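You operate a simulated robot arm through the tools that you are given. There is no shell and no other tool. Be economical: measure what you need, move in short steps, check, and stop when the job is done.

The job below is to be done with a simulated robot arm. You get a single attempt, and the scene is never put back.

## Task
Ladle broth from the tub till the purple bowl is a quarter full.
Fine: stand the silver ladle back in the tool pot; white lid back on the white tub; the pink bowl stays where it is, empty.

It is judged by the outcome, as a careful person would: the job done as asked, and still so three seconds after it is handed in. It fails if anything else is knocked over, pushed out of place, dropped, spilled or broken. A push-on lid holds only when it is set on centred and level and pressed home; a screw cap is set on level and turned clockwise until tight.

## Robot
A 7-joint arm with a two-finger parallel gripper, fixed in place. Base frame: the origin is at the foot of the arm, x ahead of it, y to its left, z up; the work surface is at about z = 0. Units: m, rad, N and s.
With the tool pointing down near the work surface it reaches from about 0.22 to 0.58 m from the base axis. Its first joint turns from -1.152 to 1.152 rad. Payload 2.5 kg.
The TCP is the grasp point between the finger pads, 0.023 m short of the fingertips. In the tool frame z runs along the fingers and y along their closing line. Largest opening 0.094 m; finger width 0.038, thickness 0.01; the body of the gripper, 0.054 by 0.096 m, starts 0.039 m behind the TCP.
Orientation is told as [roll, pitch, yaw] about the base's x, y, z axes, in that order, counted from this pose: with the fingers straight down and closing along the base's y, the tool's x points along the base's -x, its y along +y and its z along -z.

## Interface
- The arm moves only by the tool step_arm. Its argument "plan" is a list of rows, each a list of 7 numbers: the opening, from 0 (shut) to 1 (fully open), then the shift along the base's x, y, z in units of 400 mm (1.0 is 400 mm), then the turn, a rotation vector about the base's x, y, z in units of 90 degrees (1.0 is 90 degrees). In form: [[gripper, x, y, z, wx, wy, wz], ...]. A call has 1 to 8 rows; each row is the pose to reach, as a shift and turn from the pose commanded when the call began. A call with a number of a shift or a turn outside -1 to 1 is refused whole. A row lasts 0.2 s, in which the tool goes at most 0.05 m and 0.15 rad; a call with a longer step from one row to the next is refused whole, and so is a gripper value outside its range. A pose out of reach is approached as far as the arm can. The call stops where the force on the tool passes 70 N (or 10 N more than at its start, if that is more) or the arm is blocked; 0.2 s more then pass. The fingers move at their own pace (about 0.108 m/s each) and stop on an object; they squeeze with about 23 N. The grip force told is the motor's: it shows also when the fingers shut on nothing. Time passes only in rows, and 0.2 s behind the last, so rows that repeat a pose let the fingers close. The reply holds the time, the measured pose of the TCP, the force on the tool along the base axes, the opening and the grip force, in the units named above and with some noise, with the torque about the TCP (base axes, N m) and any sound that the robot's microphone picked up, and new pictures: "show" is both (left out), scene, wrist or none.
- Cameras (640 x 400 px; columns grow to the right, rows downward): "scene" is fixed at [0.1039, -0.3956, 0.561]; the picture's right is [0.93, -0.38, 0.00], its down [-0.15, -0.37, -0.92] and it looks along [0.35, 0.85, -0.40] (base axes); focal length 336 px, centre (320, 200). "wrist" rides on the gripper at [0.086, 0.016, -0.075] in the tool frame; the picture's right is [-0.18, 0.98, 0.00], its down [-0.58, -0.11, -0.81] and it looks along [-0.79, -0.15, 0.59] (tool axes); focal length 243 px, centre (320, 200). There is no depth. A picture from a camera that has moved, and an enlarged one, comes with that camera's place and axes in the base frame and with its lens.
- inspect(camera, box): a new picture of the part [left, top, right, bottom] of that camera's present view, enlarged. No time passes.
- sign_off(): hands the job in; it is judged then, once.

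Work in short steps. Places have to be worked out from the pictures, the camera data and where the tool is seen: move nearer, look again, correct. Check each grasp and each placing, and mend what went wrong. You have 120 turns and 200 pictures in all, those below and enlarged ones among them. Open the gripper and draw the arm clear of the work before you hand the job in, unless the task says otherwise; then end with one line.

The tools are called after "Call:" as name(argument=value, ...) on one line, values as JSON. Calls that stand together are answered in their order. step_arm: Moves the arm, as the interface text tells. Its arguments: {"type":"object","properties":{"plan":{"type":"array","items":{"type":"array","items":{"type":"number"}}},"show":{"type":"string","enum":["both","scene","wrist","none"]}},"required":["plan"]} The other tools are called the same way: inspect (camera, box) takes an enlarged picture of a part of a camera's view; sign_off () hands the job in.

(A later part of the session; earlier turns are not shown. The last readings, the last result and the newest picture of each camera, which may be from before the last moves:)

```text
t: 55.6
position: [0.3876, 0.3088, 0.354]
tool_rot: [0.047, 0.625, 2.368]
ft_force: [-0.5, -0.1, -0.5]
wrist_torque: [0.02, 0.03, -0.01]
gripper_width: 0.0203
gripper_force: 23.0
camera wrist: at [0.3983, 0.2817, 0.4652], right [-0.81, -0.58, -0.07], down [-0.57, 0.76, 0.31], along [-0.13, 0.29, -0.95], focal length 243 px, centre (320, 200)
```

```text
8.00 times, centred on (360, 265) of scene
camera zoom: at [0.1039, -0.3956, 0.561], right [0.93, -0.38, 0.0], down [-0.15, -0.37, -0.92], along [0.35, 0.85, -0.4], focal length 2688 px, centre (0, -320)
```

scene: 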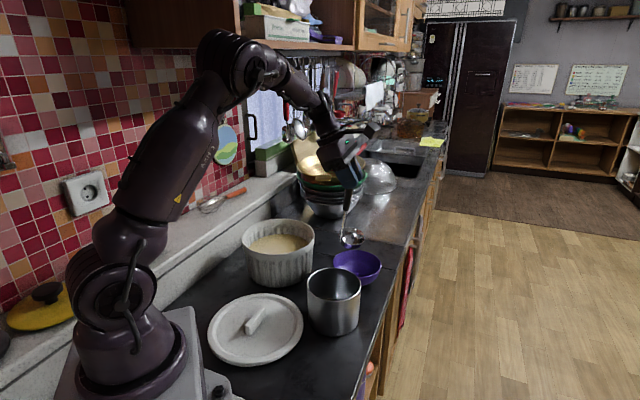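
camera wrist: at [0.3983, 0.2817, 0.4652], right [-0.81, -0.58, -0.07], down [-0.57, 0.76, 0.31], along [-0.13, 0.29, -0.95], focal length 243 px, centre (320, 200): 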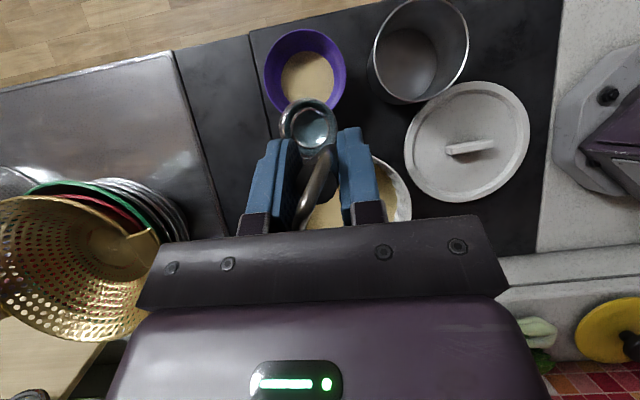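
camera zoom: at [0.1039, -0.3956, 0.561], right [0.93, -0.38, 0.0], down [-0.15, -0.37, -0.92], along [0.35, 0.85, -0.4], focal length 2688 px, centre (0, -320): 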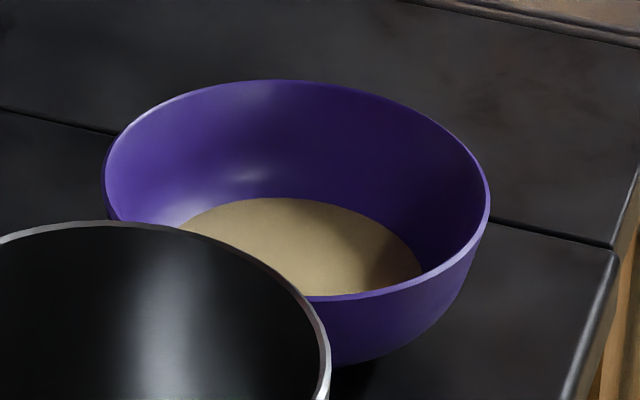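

The rendering lagged last time too. I'll move the ladle back over the tub and look again.

Call:
step_arm(plan=[[0, -0.08, 0.04, 0.04, 0, 0, 0], [0, -0.17, 0.08, 0.05, 0, 0, 0], [0, -0.26, 0.12, 0.06, 0, 0, 0], [0, -0.33, 0.155, 0.06, 0, 0, 0], [0, -0.33, 0.155, 0.06, 0, 0, 0], [0, -0.33, 0.155, 0.06, 0, 0, 0], [0, -0.33, 0.155, 0.06, 0, 0, 0], [0, -0.33, 0.155, 0.06, 0, 0, 0]], show="scene")

Call:
inspect(camera="scene", box=[325, 240, 395, 290])

Call:
inspect(camera="scene", box=[200, 150, 360, 250])

```text
t: 57.4
position: [0.2597, 0.3725, 0.3768]
tool_rot: [0.048, 0.625, 2.366]
ft_force: [0.2, -0.6, -1.0]
wrist_torque: [0.0, 0.0, 0.02]
gripper_width: 0.0205
gripper_force: 22.5
```

scene: 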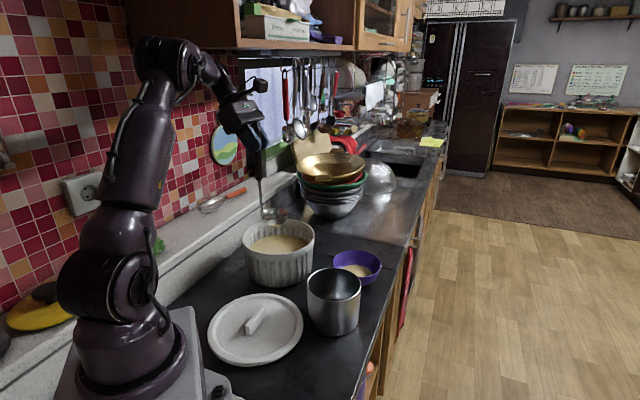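

```text
8.00 times, centred on (360, 265) of scene
camera zoom: at [0.1039, -0.3956, 0.561], right [0.93, -0.38, 0.0], down [-0.15, -0.37, -0.92], along [0.35, 0.85, -0.4], focal length 2688 px, centre (0, -320)
```

zoom: 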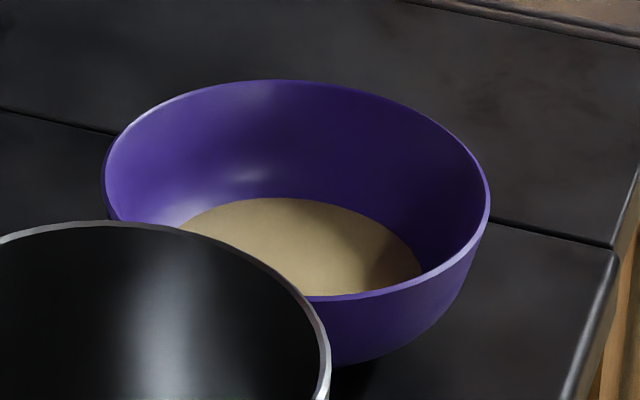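

```text
4.00 times, centred on (280, 200) of scene
camera zoom: at [0.1039, -0.3956, 0.561], right [0.93, -0.38, 0.0], down [-0.15, -0.37, -0.92], along [0.35, 0.85, -0.4], focal length 1344 px, centre (480, 200)
```

zoom: 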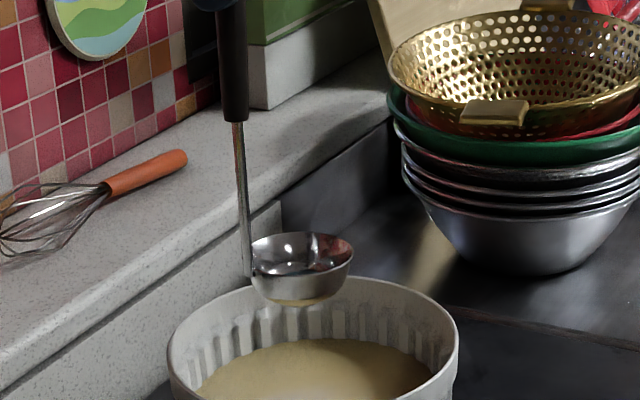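

The displayed level hasn't changed yet. I'll wait briefly and re-inspect.

Call:
step_arm(plan=[[0, 0, 0, 0, 0, 0, 0], [0, 0, 0, 0, 0, 0, 0], [0, 0, 0, 0, 0, 0, 0], [0, 0, 0, 0, 0, 0, 0], [0, 0, 0, 0, 0, 0, 0], [0, 0, 0, 0, 0, 0, 0], [0, 0, 0, 0, 0, 0, 0], [0, 0, 0, 0, 0, 0, 0]], show="none")

Call:
inspect(camera="scene", box=[325, 240, 395, 290])

```text
t: 59.2
position: [0.2585, 0.3727, 0.3766]
tool_rot: [0.046, 0.626, 2.366]
ft_force: [0.9, 0.1, -1.0]
wrist_torque: [-0.01, 0.01, -0.01]
gripper_width: 0.0202
gripper_force: 23.3
```

```text
8.00 times, centred on (360, 265) of scene
camera zoom: at [0.1039, -0.3956, 0.561], right [0.93, -0.38, 0.0], down [-0.15, -0.37, -0.92], along [0.35, 0.85, -0.4], focal length 2688 px, centre (0, -320)
```

zoom: 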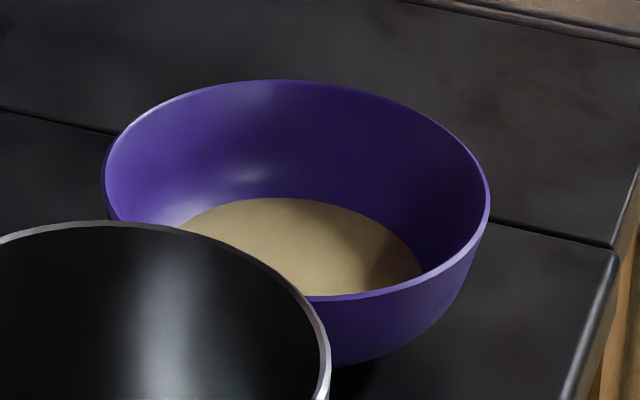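

Still unchanged. Last time the view refreshed after the ladle dipped into the tub, so I'll dip it shallowly. This also rinses the remainder back in.

Call:
step_arm(plan=[[0, 0, 0, -0.1, 0, 0, 0], [0, 0, 0, -0.2, 0, 0, 0], [0, 0, 0, -0.27, 0, 0, 0], [0, 0, 0, -0.32, 0, 0, 0], [0, 0, 0, -0.32, 0, 0, 0]], show="none")

Call:
inspect(camera="scene", box=[325, 240, 395, 290])

```text
t: 60.4
position: [0.2587, 0.3726, 0.2484]
tool_rot: [0.047, 0.625, 2.366]
ft_force: [0.2, 0.2, -1.0]
wrist_torque: [-0.03, 0.04, -0.01]
gripper_width: 0.0206
gripper_force: 22.7
```

```text
8.00 times, centred on (360, 265) of scene
camera zoom: at [0.1039, -0.3956, 0.561], right [0.93, -0.38, 0.0], down [-0.15, -0.37, -0.92], along [0.35, 0.85, -0.4], focal length 2688 px, centre (0, -320)
```

zoom: 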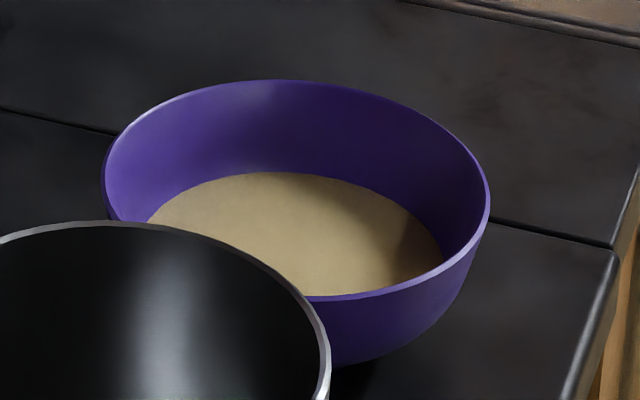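

The bowl now reads about R≈0.052 with the surface at z≈0.024, which I estimate at 24–25% of its volume. That is a quarter full. Next I empty the ladle into the tub by lifting and tipping over it.

Call:
step_arm(plan=[[0, 0, 0.03, 0.06, 0, 0, 0], [0, 0, 0.066, 0.129, 0, 0, 0], [0, 0, -0.004, 0.134, 0.0889, 0, 0], [0, 0, -0.0745, 0.1295, 0.1778, 0, 0], [0, 0, -0.1435, 0.115, 0.2667, 0, 0], [0, 0, -0.21, 0.0915, 0.3556, 0, 0], [0, 0, -0.2725, 0.0585, 0.4444, 0, 0], [0, 0, -0.3295, 0.017, 0.5333, 0, 0]], show="scene")

Call:
inspect(camera="scene", box=[200, 180, 360, 280])

```text
t: 62.2
position: [0.2578, 0.2397, 0.2538]
tool_rot: [-0.514, -0.031, 2.189]
ft_force: [0.0, -0.7, -0.8]
wrist_torque: [-0.17, 0.01, 0.0]
gripper_width: 0.0203
gripper_force: 23.4
```

scene: 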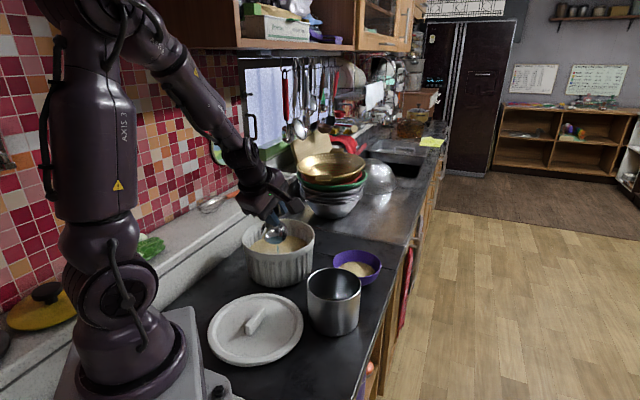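

```text
4.00 times, centred on (280, 230) of scene
camera zoom: at [0.1039, -0.3955, 0.561], right [0.93, -0.38, 0.0], down [-0.15, -0.37, -0.92], along [0.35, 0.85, -0.4], focal length 1344 px, centre (480, 80)
```

zoom: 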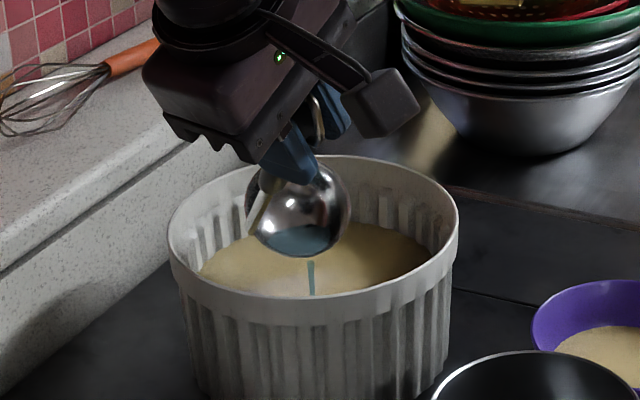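

It is pouring back into the tub. I tilt further and hold to drain.

Call:
step_arm(plan=[[0, 0, -0.051, -0.049, 0.0889, 0, 0], [0, 0, -0.095, -0.104, 0.1778, 0, 0], [0, 0, -0.13, -0.165, 0.2667, 0, 0], [0, 0, -0.13, -0.165, 0.2667, 0, 0], [0, 0, -0.13, -0.165, 0.2667, 0, 0], [0, 0, -0.13, -0.165, 0.2667, 0, 0], [0, 0, -0.13, -0.165, 0.2667, 0, 0], [0, 0, -0.13, -0.165, 0.2667, 0, 0]], show="none")

Call:
inspect(camera="scene", box=[200, 180, 360, 280])

```text
t: 64.0
position: [0.2731, 0.1953, 0.1894]
tool_rot: [-0.769, -0.367, 2.242]
ft_force: [0.5, 0.1, -0.4]
wrist_torque: [-0.14, 0.02, 0.01]
gripper_width: 0.0205
gripper_force: 23.3
out of reach, approached as far as the arm can: row 3, 4, 5, 6, 7, 8
```

```text
4.00 times, centred on (280, 230) of scene
camera zoom: at [0.1039, -0.3956, 0.561], right [0.93, -0.38, 0.0], down [-0.15, -0.37, -0.92], along [0.35, 0.85, -0.4], focal length 1344 px, centre (480, 80)
```

zoom: 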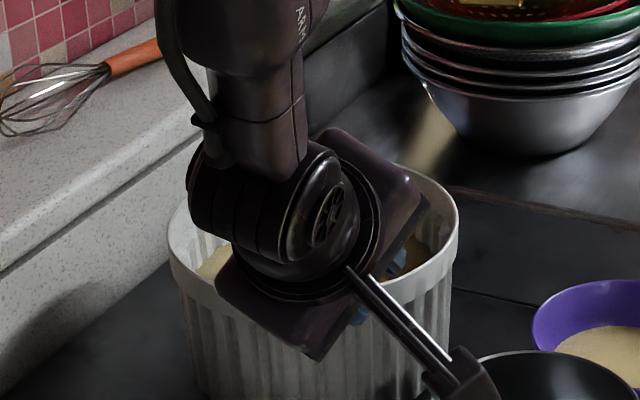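

It has drained. I reverse the motion to bring the ladle upright over the tub.

Call:
step_arm(plan=[[0, -0.02, 0.019, 0.061, -0.0889, 0, 0], [0, -0.036, 0.063, 0.116, -0.1778, 0, 0], [0, -0.036, 0.114, 0.165, -0.2667, 0, 0], [0, -0.036, 0.171, 0.206, -0.3556, 0, 0], [0, -0.036, 0.233, 0.239, -0.4444, 0, 0], [0, -0.036, 0.3, 0.263, -0.5333, 0, 0], [0, -0.036, 0.369, 0.3, -0.6222, 0, 0], [0, -0.036, 0.42, 0.37, -0.7111, 0, 0]], show="wrist")

Call:
inspect(camera="scene", box=[200, 170, 400, 295])

```text
t: 65.8
position: [0.2595, 0.3646, 0.3358]
tool_rot: [-0.067, 0.525, 2.306]
ft_force: [-1.1, -0.1, -0.8]
wrist_torque: [0.0, 0.02, 0.0]
gripper_width: 0.0204
gripper_force: 22.9
camera wrist: at [0.2691, 0.3222, 0.4424], right [-0.81, -0.56, -0.15], down [-0.57, 0.71, 0.41], along [-0.13, 0.42, -0.9], focal length 243 px, centre (320, 200)
```

wrist: 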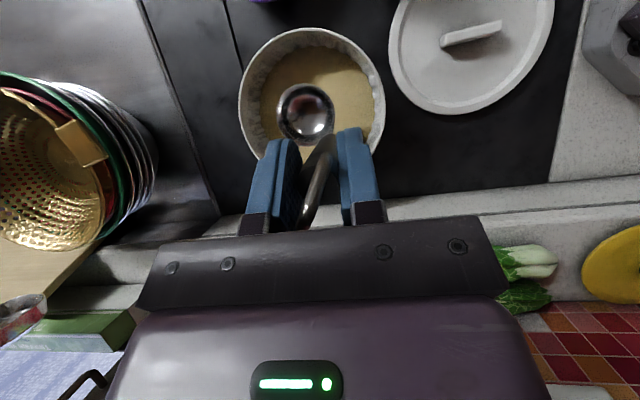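

```text
3.20 times, centred on (300, 232) of scene
camera zoom: at [0.1038, -0.3956, 0.561], right [0.93, -0.38, 0.0], down [-0.15, -0.37, -0.92], along [0.35, 0.85, -0.4], focal length 1075 px, centre (384, 96)
```

zoom: 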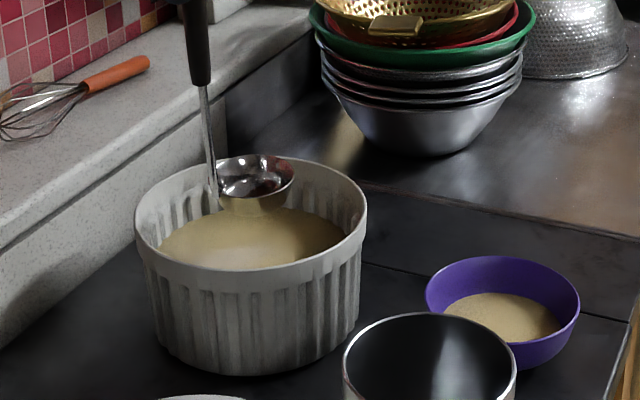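

The ladle is empty. I raise and level it, then restore the original lean.

Call:
step_arm(plan=[[0, 0, 0.01, 0.09, -0.0889, 0, 0], [0, 0, 0.01, 0.16, -0.0889, 0, 0]], show="none")

Call:
step_arm(plan=[[0, -0.05, -0.02, -0.01, 0, -0.064, 0], [0, -0.1, -0.05, -0.02, 0, -0.128, 0], [0, -0.142, -0.08, -0.03, 0, -0.191, 0]], show="none")

```text
t: 66.4
position: [0.2587, 0.3688, 0.4009]
tool_rot: [0.049, 0.624, 2.368]
ft_force: [0.3, 0.2, -1.0]
wrist_torque: [0.02, 0.03, 0.04]
gripper_width: 0.0202
gripper_force: 22.7
```

```text
t: 67.2
position: [0.2021, 0.3371, 0.3884]
tool_rot: [-0.263, 0.818, 2.157]
ft_force: [0.1, 1.3, -1.3]
wrist_torque: [0.05, 0.03, -0.01]
gripper_width: 0.0202
gripper_force: 23.2
```

Now I rotate back by -45° and move over the pot.

Call:
step_arm(plan=[[0, 0.03, -0.05, -0.0, 0, 0, -0.083], [0, 0.07, -0.1, -0.0, 0, 0, -0.166], [0, 0.11, -0.15, -0.0, 0, 0, -0.25], [0, 0.16, -0.2, -0.0, 0, 0, -0.333], [0, 0.21, -0.255, -0.02, 0, 0, -0.416], [0, 0.25, -0.305, -0.046, 0, 0, -0.499], [0, 0.25, -0.305, -0.046, 0, 0, -0.499]])

Call:
inspect(camera="scene", box=[260, 170, 420, 295])

```text
t: 68.8
position: [0.3002, 0.2124, 0.3709]
tool_rot: [-0.26, 0.816, 1.375]
ft_force: [0.6, -0.8, -0.7]
wrist_torque: [0.06, 0.04, 0.02]
gripper_width: 0.0202
gripper_force: 22.7
camera wrist: at [0.266, 0.2101, 0.4795], right [-0.94, 0.13, -0.31], down [0.09, 0.99, 0.13], along [0.32, 0.09, -0.94], focal length 243 px, centre (320, 200)
```

scene: 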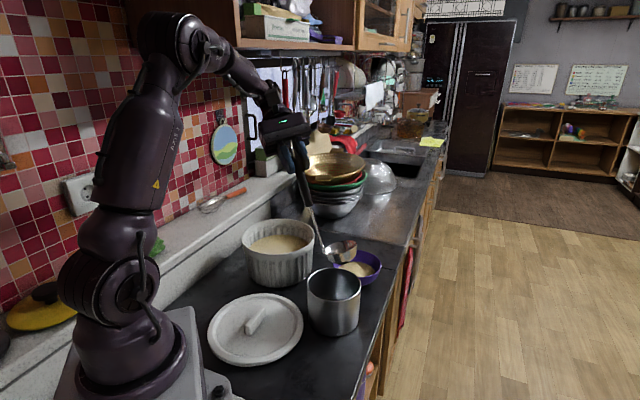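
wrist: 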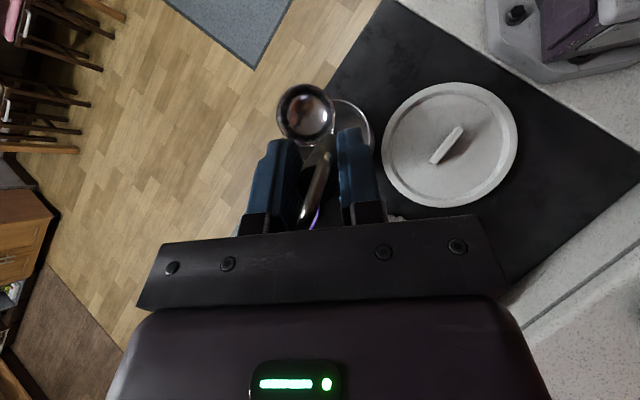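

```text
3.20 times, centred on (340, 232) of scene
camera zoom: at [0.1039, -0.3956, 0.561], right [0.93, -0.38, 0.0], down [-0.15, -0.37, -0.92], along [0.35, 0.85, -0.4], focal length 1075 px, centre (256, 96)
```

zoom: 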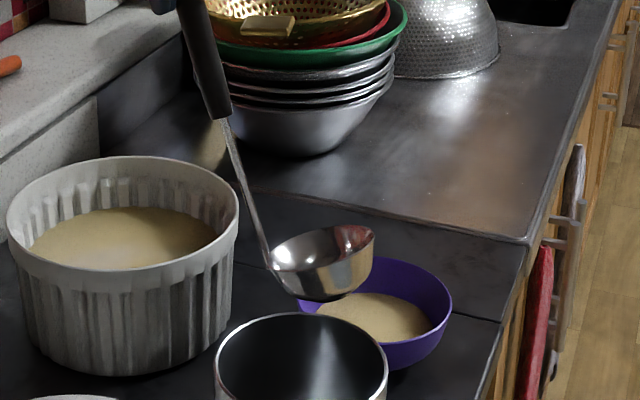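

The ladle has slipped about 4° in the grip; its bowl is at (0.368, 0.130, 0.194). I compensate with a +4° roll and a shift so it enters the pot centre.

Call:
step_arm(plan=[[0, 0, 0.01, 0, 0.045, 0, 0], [0, 0, 0.0165, -0.06, 0.045, 0, 0], [0, 0, 0.0165, -0.06, 0.045, 0, 0]], show="wrist")

Call:
inspect(camera="wrist", box=[250, 60, 410, 160])

Call:
inspect(camera="scene", box=[280, 220, 400, 295])

```text
t: 69.6
position: [0.3031, 0.2195, 0.3471]
tool_rot: [-0.242, 0.751, 1.392]
ft_force: [0.3, 0.3, -1.4]
wrist_torque: [0.02, 0.03, 0.0]
gripper_width: 0.0202
gripper_force: 22.8
camera wrist: at [0.2663, 0.2092, 0.4552], right [-0.94, 0.15, -0.3], down [0.09, 0.98, 0.2], along [0.32, 0.16, -0.93], focal length 243 px, centre (320, 200)
```

wrist: 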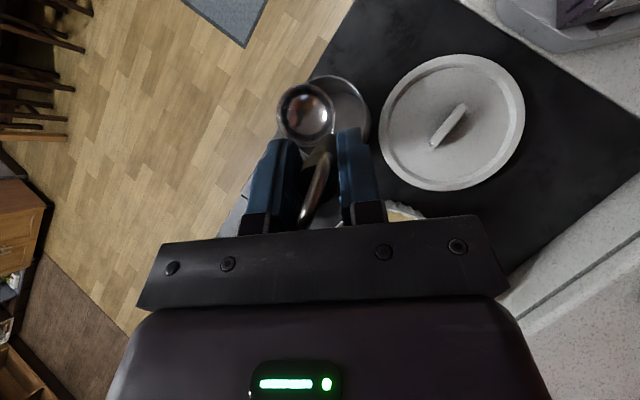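

```text
4.00 times, centred on (330, 110) of wrist
camera zoom: at [0.2663, 0.2092, 0.4552], right [-0.94, 0.15, -0.3], down [0.09, 0.98, 0.2], along [0.32, 0.16, -0.93], focal length 970 px, centre (280, 560)
```

zoom: 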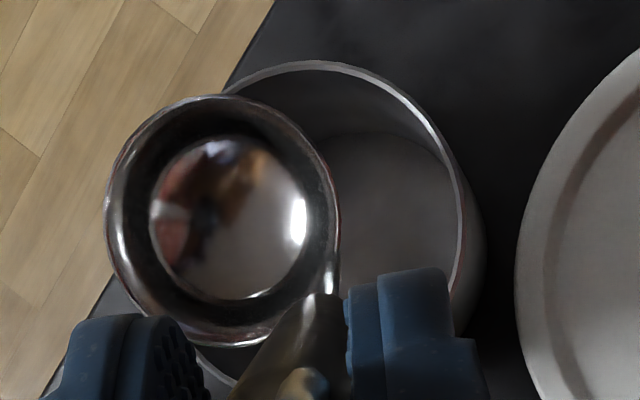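

```text
5.33 times, centred on (340, 258) of scene
camera zoom: at [0.1039, -0.3956, 0.561], right [0.93, -0.38, 0.0], down [-0.15, -0.37, -0.92], along [0.35, 0.85, -0.4], focal length 1792 px, centre (213, -107)
```

zoom: 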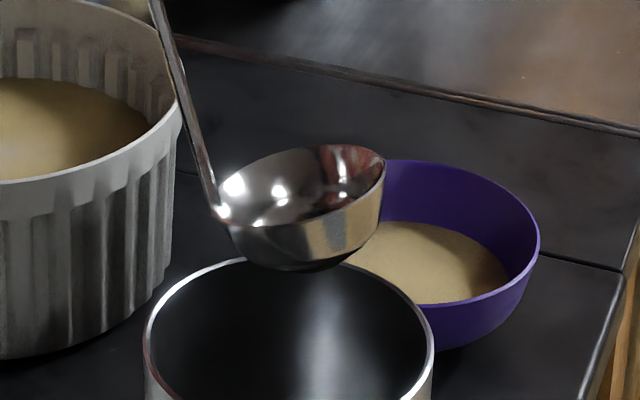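

The ladle bowl is at (0.370, 0.151) and the pot centre at about (0.360, 0.148). I'll nudge it 6 mm and lower into the pot.

Call:
step_arm(plan=[[0, -0.015, -0.005, -0.05, 0, 0, 0], [0, -0.015, -0.005, -0.12, 0, 0, 0], [0, -0.015, -0.005, -0.19, 0, 0, 0], [0, -0.015, -0.005, -0.26, 0, 0, 0], [0, -0.015, -0.005, -0.28, 0, 0, 0]], show="wrist")

Call:
inspect(camera="scene", box=[260, 200, 420, 300])

```text
t: 70.8
position: [0.2969, 0.2164, 0.2329]
tool_rot: [-0.242, 0.749, 1.391]
ft_force: [-0.5, 0.6, -1.8]
wrist_torque: [0.01, 0.04, 0.02]
gripper_width: 0.0201
gripper_force: 23.0
camera wrist: at [0.2604, 0.2066, 0.3425], right [-0.94, 0.15, -0.3], down [0.09, 0.98, 0.2], along [0.32, 0.16, -0.93], focal length 243 px, centre (320, 200)
```

wrist: 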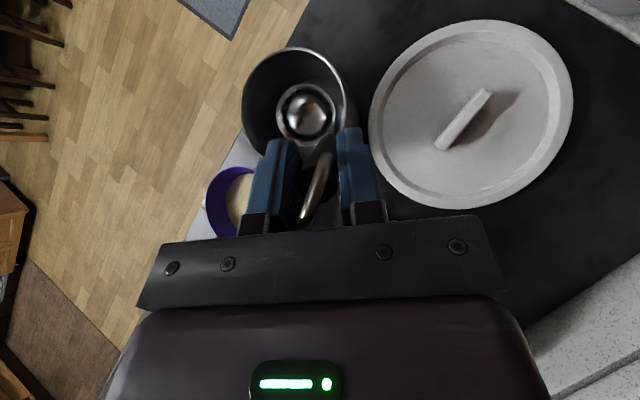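

```text
4.00 times, centred on (340, 250) of scene
camera zoom: at [0.1039, -0.3956, 0.561], right [0.93, -0.38, 0.0], down [-0.15, -0.37, -0.92], along [0.35, 0.85, -0.4], focal length 1344 px, centre (240, 0)
```

zoom: 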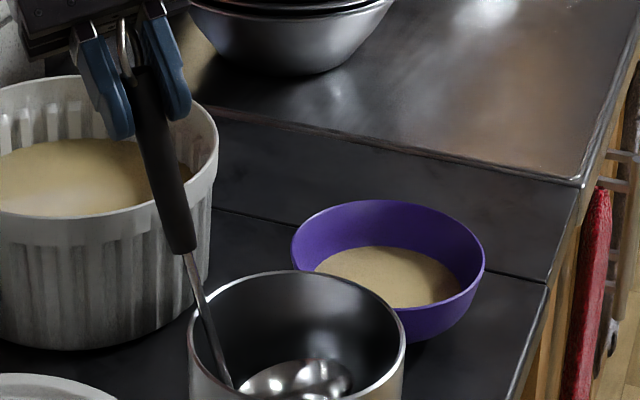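

The ladle is inside the pot. I'll lower gently to contact.

Call:
step_arm(plan=[[0, 0, 0, -0.015, 0, 0, 0], [0, 0, 0, -0.03, 0, 0, 0], [0, 0, 0, -0.04, 0, 0, 0], [0, 0, 0, -0.04, 0, 0, 0]], show="none")

```text
t: 71.8
position: [0.2958, 0.2182, 0.2189]
tool_rot: [-0.24, 0.748, 1.389]
ft_force: [2.0, 0.3, 0.0]
wrist_torque: [-0.1, -0.33, 0.1]
gripper_width: 0.0201
gripper_force: 23.3
```

Call:
inspect(camera="scene", box=[270, 210, 390, 285])

Call:
inspect(camera="wrist", box=[220, 30, 400, 160])

```text
5.33 times, centred on (330, 248) of scene
camera zoom: at [0.1039, -0.3956, 0.561], right [0.93, -0.38, 0.0], down [-0.15, -0.37, -0.92], along [0.35, 0.85, -0.4], focal length 1792 px, centre (267, -53)
```

zoom: 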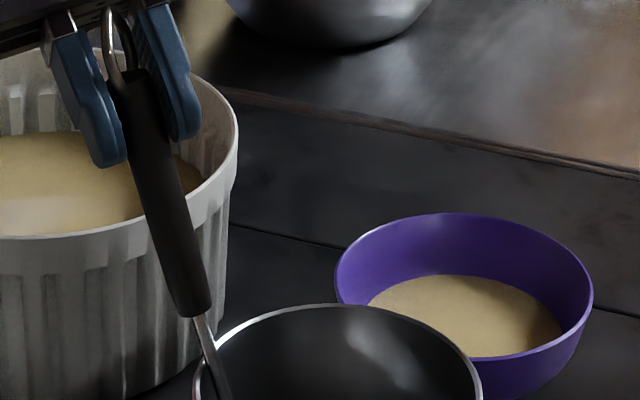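

```text
3.08 times, centred on (310, 95) of wrist
camera zoom: at [0.2601, 0.2067, 0.327], right [-0.94, 0.15, -0.3], down [0.09, 0.98, 0.2], along [0.32, 0.16, -0.93], focal length 746 px, centre (351, 523)
```

zoom: 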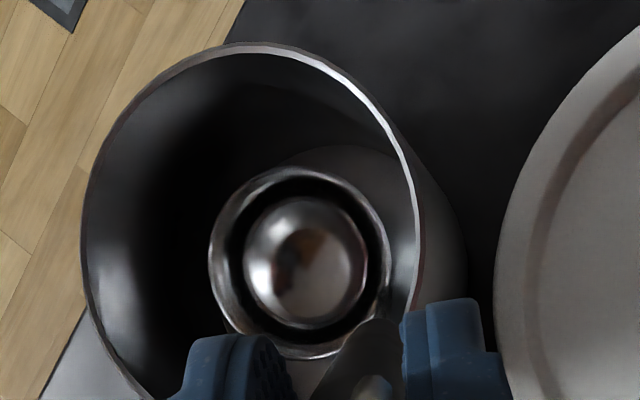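

The stem is touching the pot rim on the -x side. I shift +x a few mm off the rim and continue down.

Call:
step_arm(plan=[[0, 0.018, -0.012, 0, 0, 0, 0], [0, 0.018, -0.012, -0.008, 0, 0, 0], [0, 0.018, -0.012, -0.015, 0, 0, 0], [0, 0.018, -0.012, -0.015, 0, 0, 0]], show="none")

```text
t: 72.8
position: [0.3027, 0.2138, 0.2137]
tool_rot: [-0.244, 0.746, 1.39]
ft_force: [-6.0, 7.4, 23.7]
wrist_torque: [-0.07, -0.25, 0.04]
gripper_width: 0.0205
gripper_force: 23.1
```

Bottom contact at 24 N, at nearly the original pose. I ease up 2 mm, open, and look before retreating.

Call:
step_arm(plan=[[0, 0, 0, 0.007, 0, 0, 0], [0.3, 0, 0, 0.007, 0, 0, 0], [1, 0, 0, 0.007, 0, 0, 0], [1, 0, 0, 0.007, 0, 0, 0], [1, 0, 0, 0.007, 0, 0, 0]])

Call:
inspect(camera="scene", box=[260, 190, 420, 290])

```text
t: 74.0
position: [0.3034, 0.2129, 0.2155]
tool_rot: [-0.242, 0.748, 1.391]
ft_force: [0.7, 0.6, 0.1]
wrist_torque: [-0.03, -0.02, 0.03]
gripper_width: 0.094
gripper_force: 0.2
camera wrist: at [0.2672, 0.2018, 0.3243], right [-0.94, 0.15, -0.3], down [0.09, 0.98, 0.2], along [0.32, 0.16, -0.93], focal length 243 px, centre (320, 200)
```

scene: 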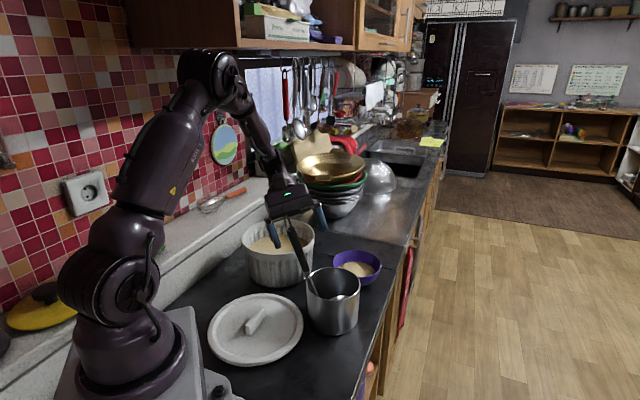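
wrist: 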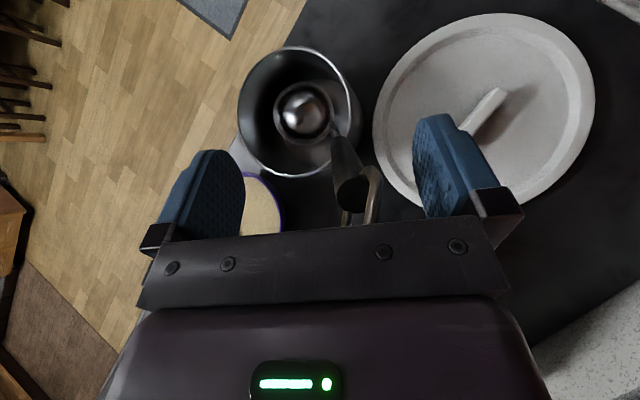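

```text
4.00 times, centred on (340, 240) of scene
camera zoom: at [0.1039, -0.3956, 0.561], right [0.93, -0.38, 0.0], down [-0.15, -0.37, -0.92], along [0.35, 0.85, -0.4], focal length 1344 px, centre (240, 40)
```

zoom: 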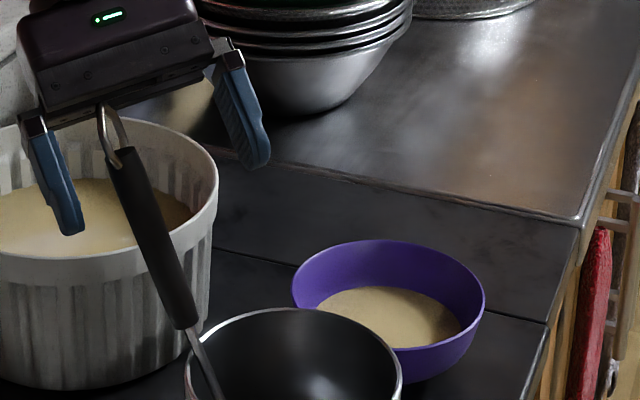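

The ladle leans freely in the pot. I'll retreat along the finger axis.

Call:
step_arm(plan=[[1, -0.008, 0.05, 0.055, 0, 0, 0], [1, -0.017, 0.11, 0.12, 0, 0, 0], [1, -0.025, 0.17, 0.185, 0, 0, 0], [1, -0.033, 0.22, 0.26, 0, 0, 0], [1, -0.033, 0.22, 0.36, 0, 0, 0]])

Call:
inspect(camera="scene", box=[240, 190, 400, 290])

Call:
inspect(camera="wrist", box=[180, 0, 420, 150])

```text
t: 75.2
position: [0.2893, 0.3004, 0.3599]
tool_rot: [-0.241, 0.748, 1.392]
ft_force: [0.6, -0.4, -0.1]
wrist_torque: [0.01, -0.01, 0.0]
gripper_width: 0.0939
gripper_force: 0.0
camera wrist: at [0.2543, 0.2897, 0.4678], right [-0.94, 0.15, -0.3], down [0.09, 0.98, 0.2], along [0.32, 0.16, -0.93], focal length 243 px, centre (320, 200)
```

scene: 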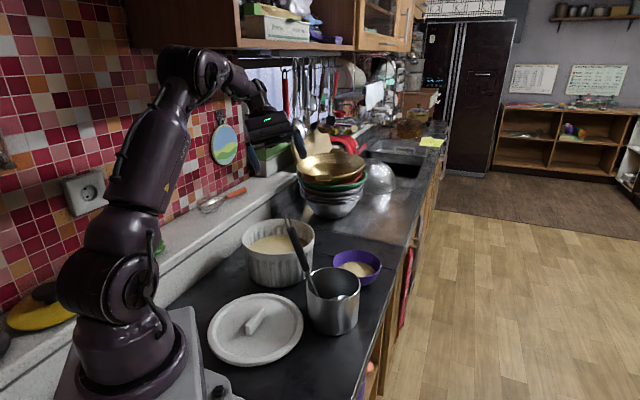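
wrist: 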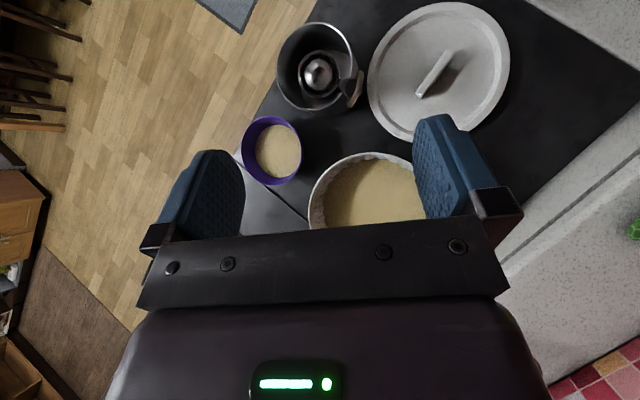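

```text
4.00 times, centred on (320, 240) of scene
camera zoom: at [0.1039, -0.3956, 0.561], right [0.93, -0.38, 0.0], down [-0.15, -0.37, -0.92], along [0.35, 0.85, -0.4], focal length 1344 px, centre (320, 40)
```

zoom: 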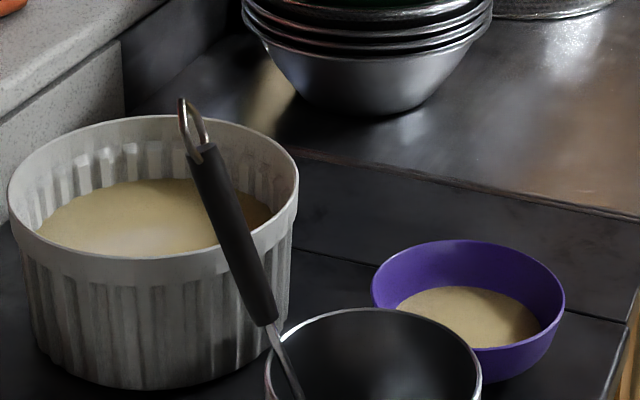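

```text
2.67 times, centred on (300, 75) of wrist
camera zoom: at [0.2543, 0.2897, 0.4678], right [-0.94, 0.15, -0.3], down [0.09, 0.98, 0.2], along [0.32, 0.16, -0.93], focal length 647 px, centre (373, 533)
```

zoom: 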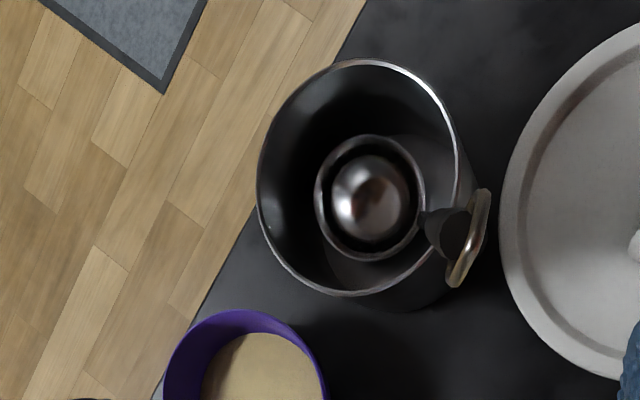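

The ladle stands securely in the pot, hook at about (0.283, 0.234, 0.243). Now I straighten the tool in steps to go fetch the lid.

Call:
step_arm(plan=[[1, -0.02, 0, 0.06, -0.022, 0.057, 0], [1, -0.04, 0, 0.12, -0.0446, 0.1146, 0]], show="none")

Call:
step_arm(plan=[[1, -0.02, -0.02, 0, 0.09, 0, 0], [1, -0.04, -0.04, 0, 0.18, 0, 0], [1, -0.06, -0.06, 0, 0.27, 0, 0], [1, -0.08, -0.08, 0, 0.36, 0, 0], [1, -0.1, -0.1, 0, 0.45, 0, 0], [1, -0.12, -0.12, 0, 0.5335, 0, 0]], show="none")

Call:
step_arm(plan=[[1, -0.01, -0.03, 0, 0, 0, -0.081], [1, -0.02, -0.06, 0, 0, 0, -0.162], [1, -0.03, -0.09, 0, 0, 0, -0.243], [1, -0.04, -0.12, 0, 0, 0, -0.324], [1, -0.05, -0.13, 0, 0, 0, -0.405], [1, -0.06, -0.14, 0, 0, 0, -0.486]], show="wrist")

```text
t: 75.8
position: [0.2822, 0.2971, 0.3911]
tool_rot: [-0.081, 0.808, 1.504]
ft_force: [0.3, -0.3, 0.2]
wrist_torque: [-0.01, 0.01, 0.0]
gripper_width: 0.0941
gripper_force: 0.1
out of reach, approached as far as the arm can: row 2
```

```text
t: 77.2
position: [0.2348, 0.2476, 0.3901]
tool_rot: [-0.033, -0.03, 1.525]
ft_force: [-0.2, 0.2, -0.1]
wrist_torque: [0.03, -0.01, -0.02]
gripper_width: 0.094
gripper_force: 0.1
```

```text
t: 78.6
position: [0.2105, 0.1912, 0.3918]
tool_rot: [-0.033, -0.029, 0.756]
ft_force: [0.1, 0.2, -0.2]
wrist_torque: [0.01, 0.05, -0.03]
gripper_width: 0.0942
gripper_force: 0.0
camera wrist: at [0.1337, 0.1444, 0.4619], right [-0.54, 0.84, -0.03], down [0.46, 0.32, 0.83], along [0.7, 0.43, -0.56], focal length 243 px, centre (320, 200)
```

wrist: 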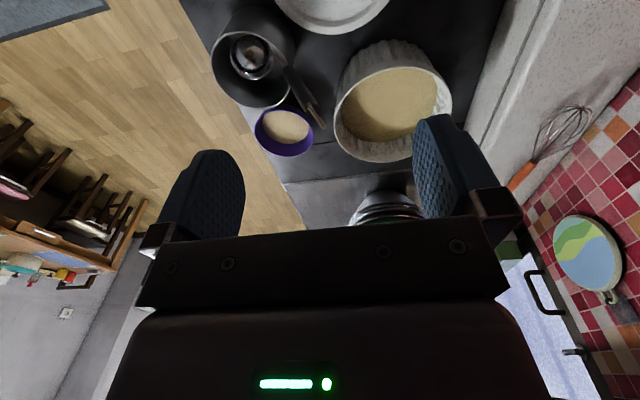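

I trim the small residual tilt and descend above the lid handle.

Call:
step_arm(plan=[[1, -0.074, -0.0335, 0, 0.0045, 0.0287, 0.035], [1, -0.074, -0.0335, -0.12, 0.0045, 0.0287, 0.035], [1, -0.074, -0.0335, -0.24, 0.0045, 0.0287, 0.035], [1, -0.074, -0.0335, -0.36, 0.0045, 0.0287, 0.035], [1, -0.074, -0.0335, -0.48, 0.0045, 0.0287, 0.035], [1, -0.074, -0.0335, -0.6, 0.0045, 0.0287, 0.035], [1, -0.074, -0.0335, -0.7, 0.0045, 0.0287, 0.035]])

Call:
inspect(camera="scene", box=[180, 220, 340, 370])

```text
t: 80.2
position: [0.181, 0.18, 0.1101]
tool_rot: [0.002, -0.001, 0.815]
ft_force: [-0.1, -0.1, -0.8]
wrist_torque: [0.0, 0.01, 0.04]
gripper_width: 0.094
gripper_force: 0.0
camera wrist: at [0.1096, 0.1284, 0.1841], right [-0.59, 0.81, 0.0], down [0.48, 0.35, 0.81], along [0.65, 0.48, -0.59], focal length 243 px, centre (320, 200)
```

scene: 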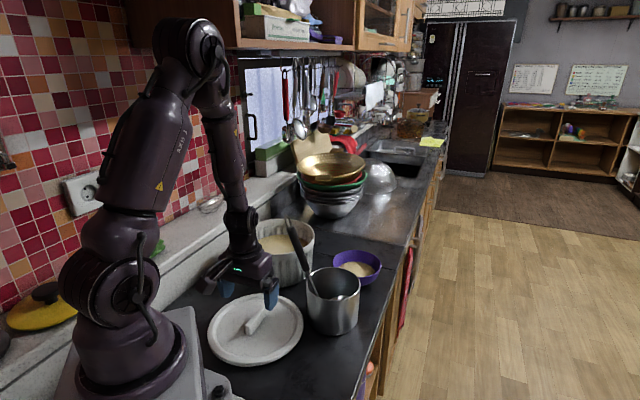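
wrist: 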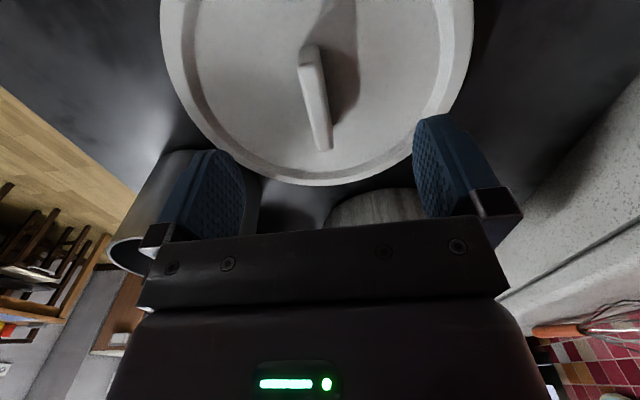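

```text
2.67 times, centred on (260, 295) of scene
camera zoom: at [0.1038, -0.3956, 0.561], right [0.93, -0.38, 0.0], down [-0.15, -0.37, -0.92], along [0.35, 0.85, -0.4], focal length 896 px, centre (480, -53)
```

zoom: 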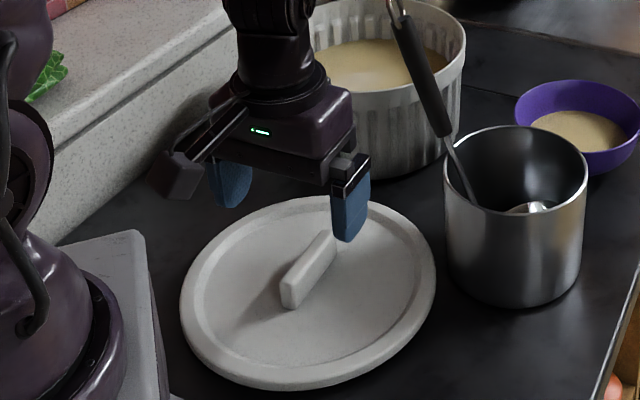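

It's aligned over the handle. I lower to grip height and close.

Call:
step_arm(plan=[[1, 0, -0.005, -0.09, 0, 0, 0], [1, 0, -0.005, -0.165, 0, 0, 0], [1, 0, -0.005, -0.172, 0, 0, 0], [0, 0, -0.005, -0.172, 0, 0, 0], [0, 0, -0.005, -0.172, 0, 0, 0], [0, 0, -0.005, -0.172, 0, 0, 0], [0, 0, -0.005, -0.172, 0, 0, 0]], show="wrist")

```text
t: 81.8
position: [0.1816, 0.1781, 0.0424]
tool_rot: [0.003, -0.002, 0.817]
ft_force: [0.5, 0.5, -0.4]
wrist_torque: [-0.01, 0.04, 0.03]
gripper_width: 0.0134
gripper_force: 22.7
camera wrist: at [0.1106, 0.1254, 0.1161], right [-0.59, 0.81, 0.0], down [0.48, 0.35, 0.81], along [0.65, 0.48, -0.59], focal length 243 px, centre (320, 200)
```

wrist: 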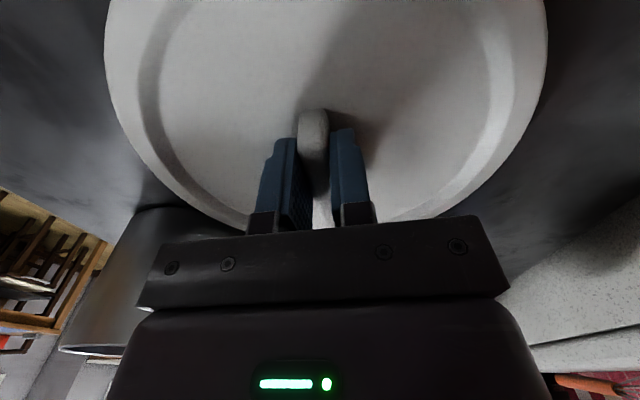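

Gripped in the same place (13.4 mm). I lift, side-shifting away from the ladle.

Call:
step_arm(plan=[[0, 0, 0, 0.06, 0, 0, 0], [0, -0.025, 0.015, 0.14, 0, 0, 0], [0, -0.045, 0.03, 0.24, 0, 0, 0], [0, -0.045, 0.03, 0.36, 0, 0, 0], [0, -0.045, 0.03, 0.48, 0, 0, 0], [0, -0.045, 0.03, 0.6, 0, 0, 0], [0, -0.045, 0.03, 0.72, 0, 0, 0], [0, -0.045, 0.03, 0.84, 0, 0, 0]], show="scene")

```text
t: 83.6
position: [0.1623, 0.1909, 0.3778]
tool_rot: [0.006, 0.0, 0.815]
ft_force: [-0.1, -0.3, -0.7]
wrist_torque: [-0.03, 0.02, -0.03]
gripper_width: 0.0134
gripper_force: 22.9
```

scene: 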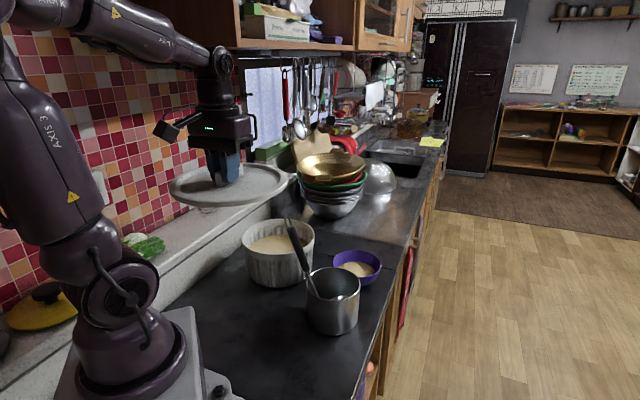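

Now over the tub at height.

Call:
step_arm(plan=[[0, 0.05, 0.07, 0, 0, 0, 0], [0, 0.105, 0.15, 0, 0, 0, 0], [0, 0.16, 0.23, 0, 0, 0, 0], [0, 0.215, 0.31, 0, 0, 0, 0], [0, 0.27, 0.39, 0, 0, 0, 0], [0, 0.325, 0.47, 0, 0, 0, 0], [0, 0.325, 0.47, -0.1, 0, 0, 0], [0, 0.325, 0.47, -0.2, 0, 0, 0]], show="none")

```text
t: 85.4
position: [0.2929, 0.3776, 0.297]
tool_rot: [0.005, -0.002, 0.815]
ft_force: [-0.5, 0.3, -1.1]
wrist_torque: [-0.02, 0.03, 0.0]
gripper_width: 0.0136
gripper_force: 23.1
```

Call:
step_arm(plan=[[0, -0.001, 0.003, -0.1, 0, 0, 0], [0, -0.001, 0.003, -0.19, 0, 0, 0], [0, -0.001, 0.003, -0.27, 0, 0, 0], [0, -0.001, 0.003, -0.29, 0, 0, 0]], show="none")

Call:
inspect(camera="scene", box=[220, 190, 380, 290])

```text
t: 86.4
position: [0.2943, 0.3784, 0.1813]
tool_rot: [0.003, -0.001, 0.815]
ft_force: [-0.3, -0.4, -1.6]
wrist_torque: [0.03, 0.02, -0.01]
gripper_width: 0.0137
gripper_force: 22.5
```

```text
4.00 times, centred on (300, 240) of scene
camera zoom: at [0.1039, -0.3956, 0.561], right [0.93, -0.38, 0.0], down [-0.15, -0.37, -0.92], along [0.35, 0.85, -0.4], focal length 1344 px, centre (400, 40)
```

zoom: 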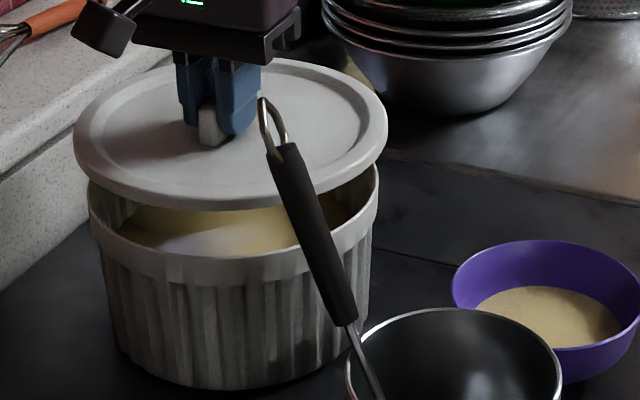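

The lid is centred over the tub. I lower with small steps to seat it and press.

Call:
step_arm(plan=[[0, -0.005, 0.001, -0.03, 0, 0, 0], [0, -0.005, 0.001, -0.06, 0, 0, 0], [0, -0.005, 0.001, -0.072, 0, 0, 0], [0, -0.005, 0.001, -0.078, 0, 0, 0], [0, -0.005, 0.001, -0.078, 0, 0, 0]], show="none")

Call:
inspect(camera="scene", box=[220, 190, 340, 290])

```text
t: 87.6
position: [0.2897, 0.3798, 0.1511]
tool_rot: [0.004, -0.002, 0.816]
ft_force: [-1.4, 0.5, -0.8]
wrist_torque: [0.04, 0.0, 0.0]
gripper_width: 0.0134
gripper_force: 22.9
```

```text
4.00 times, centred on (280, 240) of scene
camera zoom: at [0.1039, -0.3956, 0.561], right [0.93, -0.38, 0.0], down [-0.15, -0.37, -0.92], along [0.35, 0.85, -0.4], focal length 1344 px, centre (480, 40)
```

zoom: 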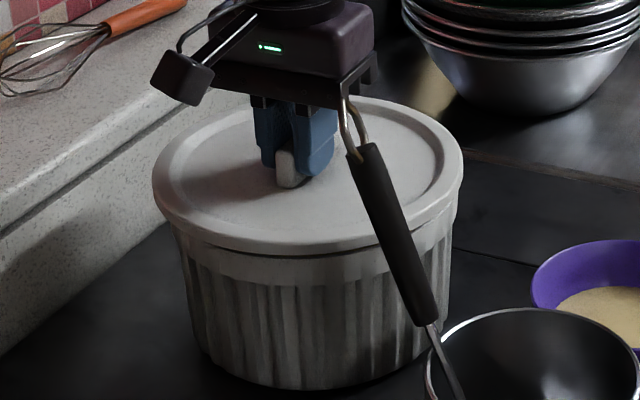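

Not fully seated and no force yet. I nudge +1.5 mm in x and press further.

Call:
step_arm(plan=[[0, 0.004, -0.001, -0.004, 0, 0, 0], [0, 0.004, -0.001, -0.009, 0, 0, 0], [0, 0.004, -0.001, -0.013, 0, 0, 0]], show="none")

```text
t: 88.4
position: [0.2923, 0.3775, 0.1469]
tool_rot: [0.003, -0.001, 0.814]
ft_force: [-4.1, -5.6, 13.1]
wrist_torque: [-0.07, 0.12, -0.02]
gripper_width: 0.0135
gripper_force: 22.9
```

Contact at 13 N at about the original seated height. I press home harder.

Call:
step_arm(plan=[[0, 0, 0.001, -0.006, 0, 0, 0], [0, 0, 0.001, -0.012, 0, 0, 0], [0, 0, 0.001, -0.018, 0, 0, 0], [0, 0, 0.001, -0.022, 0, 0, 0]], show="none")

Call:
inspect(camera="scene", box=[220, 190, 340, 290])

```text
t: 89.2
position: [0.2948, 0.3796, 0.1456]
tool_rot: [0.0, -0.002, 0.814]
ft_force: [-1.8, -4.0, 7.3]
wrist_torque: [-0.09, 0.16, -0.04]
gripper_width: 0.0136
gripper_force: 22.6
stopped in row 4: the force on the tool passed its limit at 73 N (the readings are from after the stop); the commanded pose is now the measured one
```

```text
4.00 times, centred on (280, 240) of scene
camera zoom: at [0.1038, -0.3956, 0.5609], right [0.93, -0.38, 0.0], down [-0.15, -0.37, -0.92], along [0.35, 0.85, -0.4], focal length 1344 px, centre (480, 40)
```

zoom: 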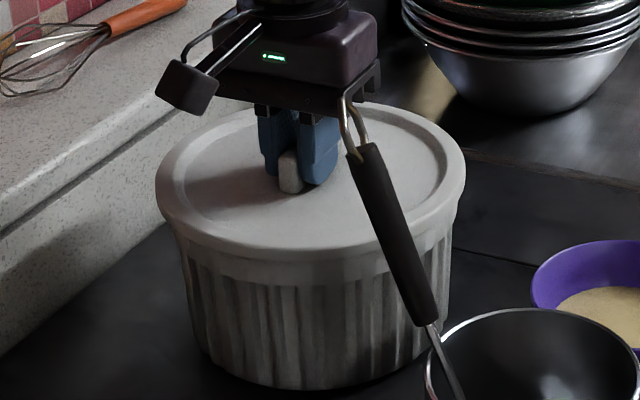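

The lid took 73 N and dropped to the seated height. I release, rise, and compare with the initial view.

Call:
step_arm(plan=[[0, 0, 0, 0.004, 0, 0, 0], [1, 0, 0, 0.004, 0, 0, 0], [1, 0, 0, 0.004, 0, 0, 0], [1, 0, 0, 0.004, 0, 0, 0], [1, 0, 0, 0.12, 0, 0, 0], [1, 0, 0, 0.24, 0, 0, 0], [1, 0, 0, 0.36, 0, 0, 0], [1, 0, 0, 0.45, 0, 0, 0]], show="wrist")

Call:
inspect(camera="scene", box=[220, 190, 420, 350])

Call:
inspect(camera="scene", box=[225, 205, 335, 290])

```text
t: 91.0
position: [0.2918, 0.3777, 0.3223]
tool_rot: [0.002, -0.002, 0.813]
ft_force: [-0.3, 0.3, 0.0]
wrist_torque: [-0.01, -0.01, -0.02]
gripper_width: 0.0942
gripper_force: 0.0
camera wrist: at [0.2204, 0.3265, 0.3972], right [-0.59, 0.81, 0.0], down [0.48, 0.34, 0.81], along [0.65, 0.48, -0.59], focal length 243 px, centre (320, 200)
```

wrist: 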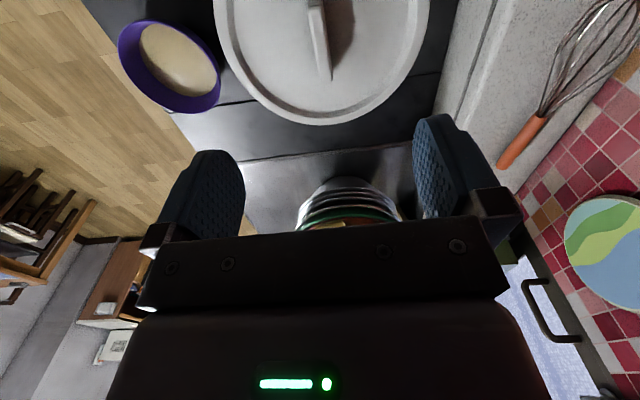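

```text
2.50 times, centred on (320, 270) of scene
camera zoom: at [0.1039, -0.3956, 0.561], right [0.93, -0.38, 0.0], down [-0.15, -0.37, -0.92], along [0.35, 0.85, -0.4], focal length 840 px, centre (320, 25)
```

zoom: 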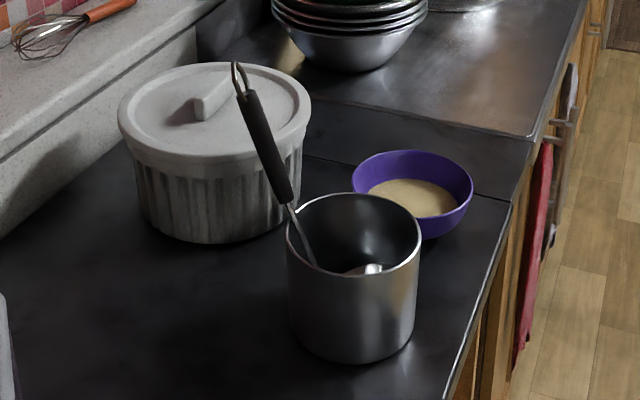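

```text
4.71 times, centred on (280, 248) of scene
camera zoom: at [0.1039, -0.3956, 0.561], right [0.93, -0.38, 0.0], down [-0.15, -0.37, -0.92], along [0.35, 0.85, -0.4], focal length 1581 px, centre (508, -24)
```

zoom: 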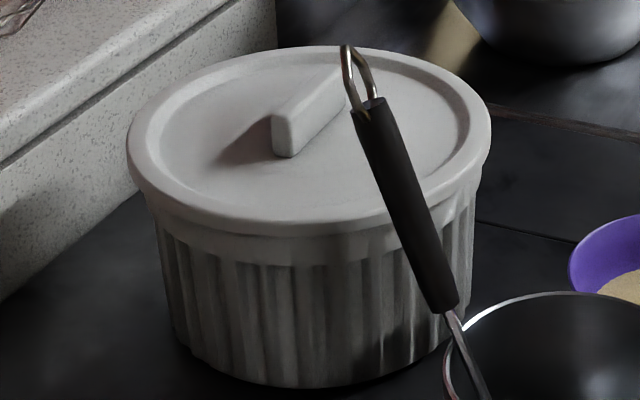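

The lid closely matches the starting view. To be sure it's home, I'll press with open fingers either side of the handle and compare with the first contact height (0.1443).

Call:
step_arm(plan=[[1, 0.003, 0.005, -0.12, 0, 0, 0], [1, 0.003, 0.005, -0.24, 0, 0, 0], [1, 0.003, 0.005, -0.36, 0, 0, 0], [1, 0.003, 0.005, -0.43, 0, 0, 0], [1, 0.003, 0.005, -0.445, 0, 0, 0], [1, 0.003, 0.005, -0.457, 0, 0, 0], [1, 0.003, 0.005, -0.469, 0, 0, 0], [1, 0.003, 0.005, -0.477, 0, 0, 0]], show="none")

```text
t: 92.5
position: [0.2967, 0.3824, 0.1443]
tool_rot: [0.003, -0.002, 0.814]
ft_force: [-2.0, -4.5, 9.3]
wrist_torque: [0.1, 0.45, 0.25]
gripper_width: 0.0935
gripper_force: 0.1
stopped in row 7: the force on the tool passed its limit at 83 N (the readings are from after the stop); the commanded pose is now the measured one
```

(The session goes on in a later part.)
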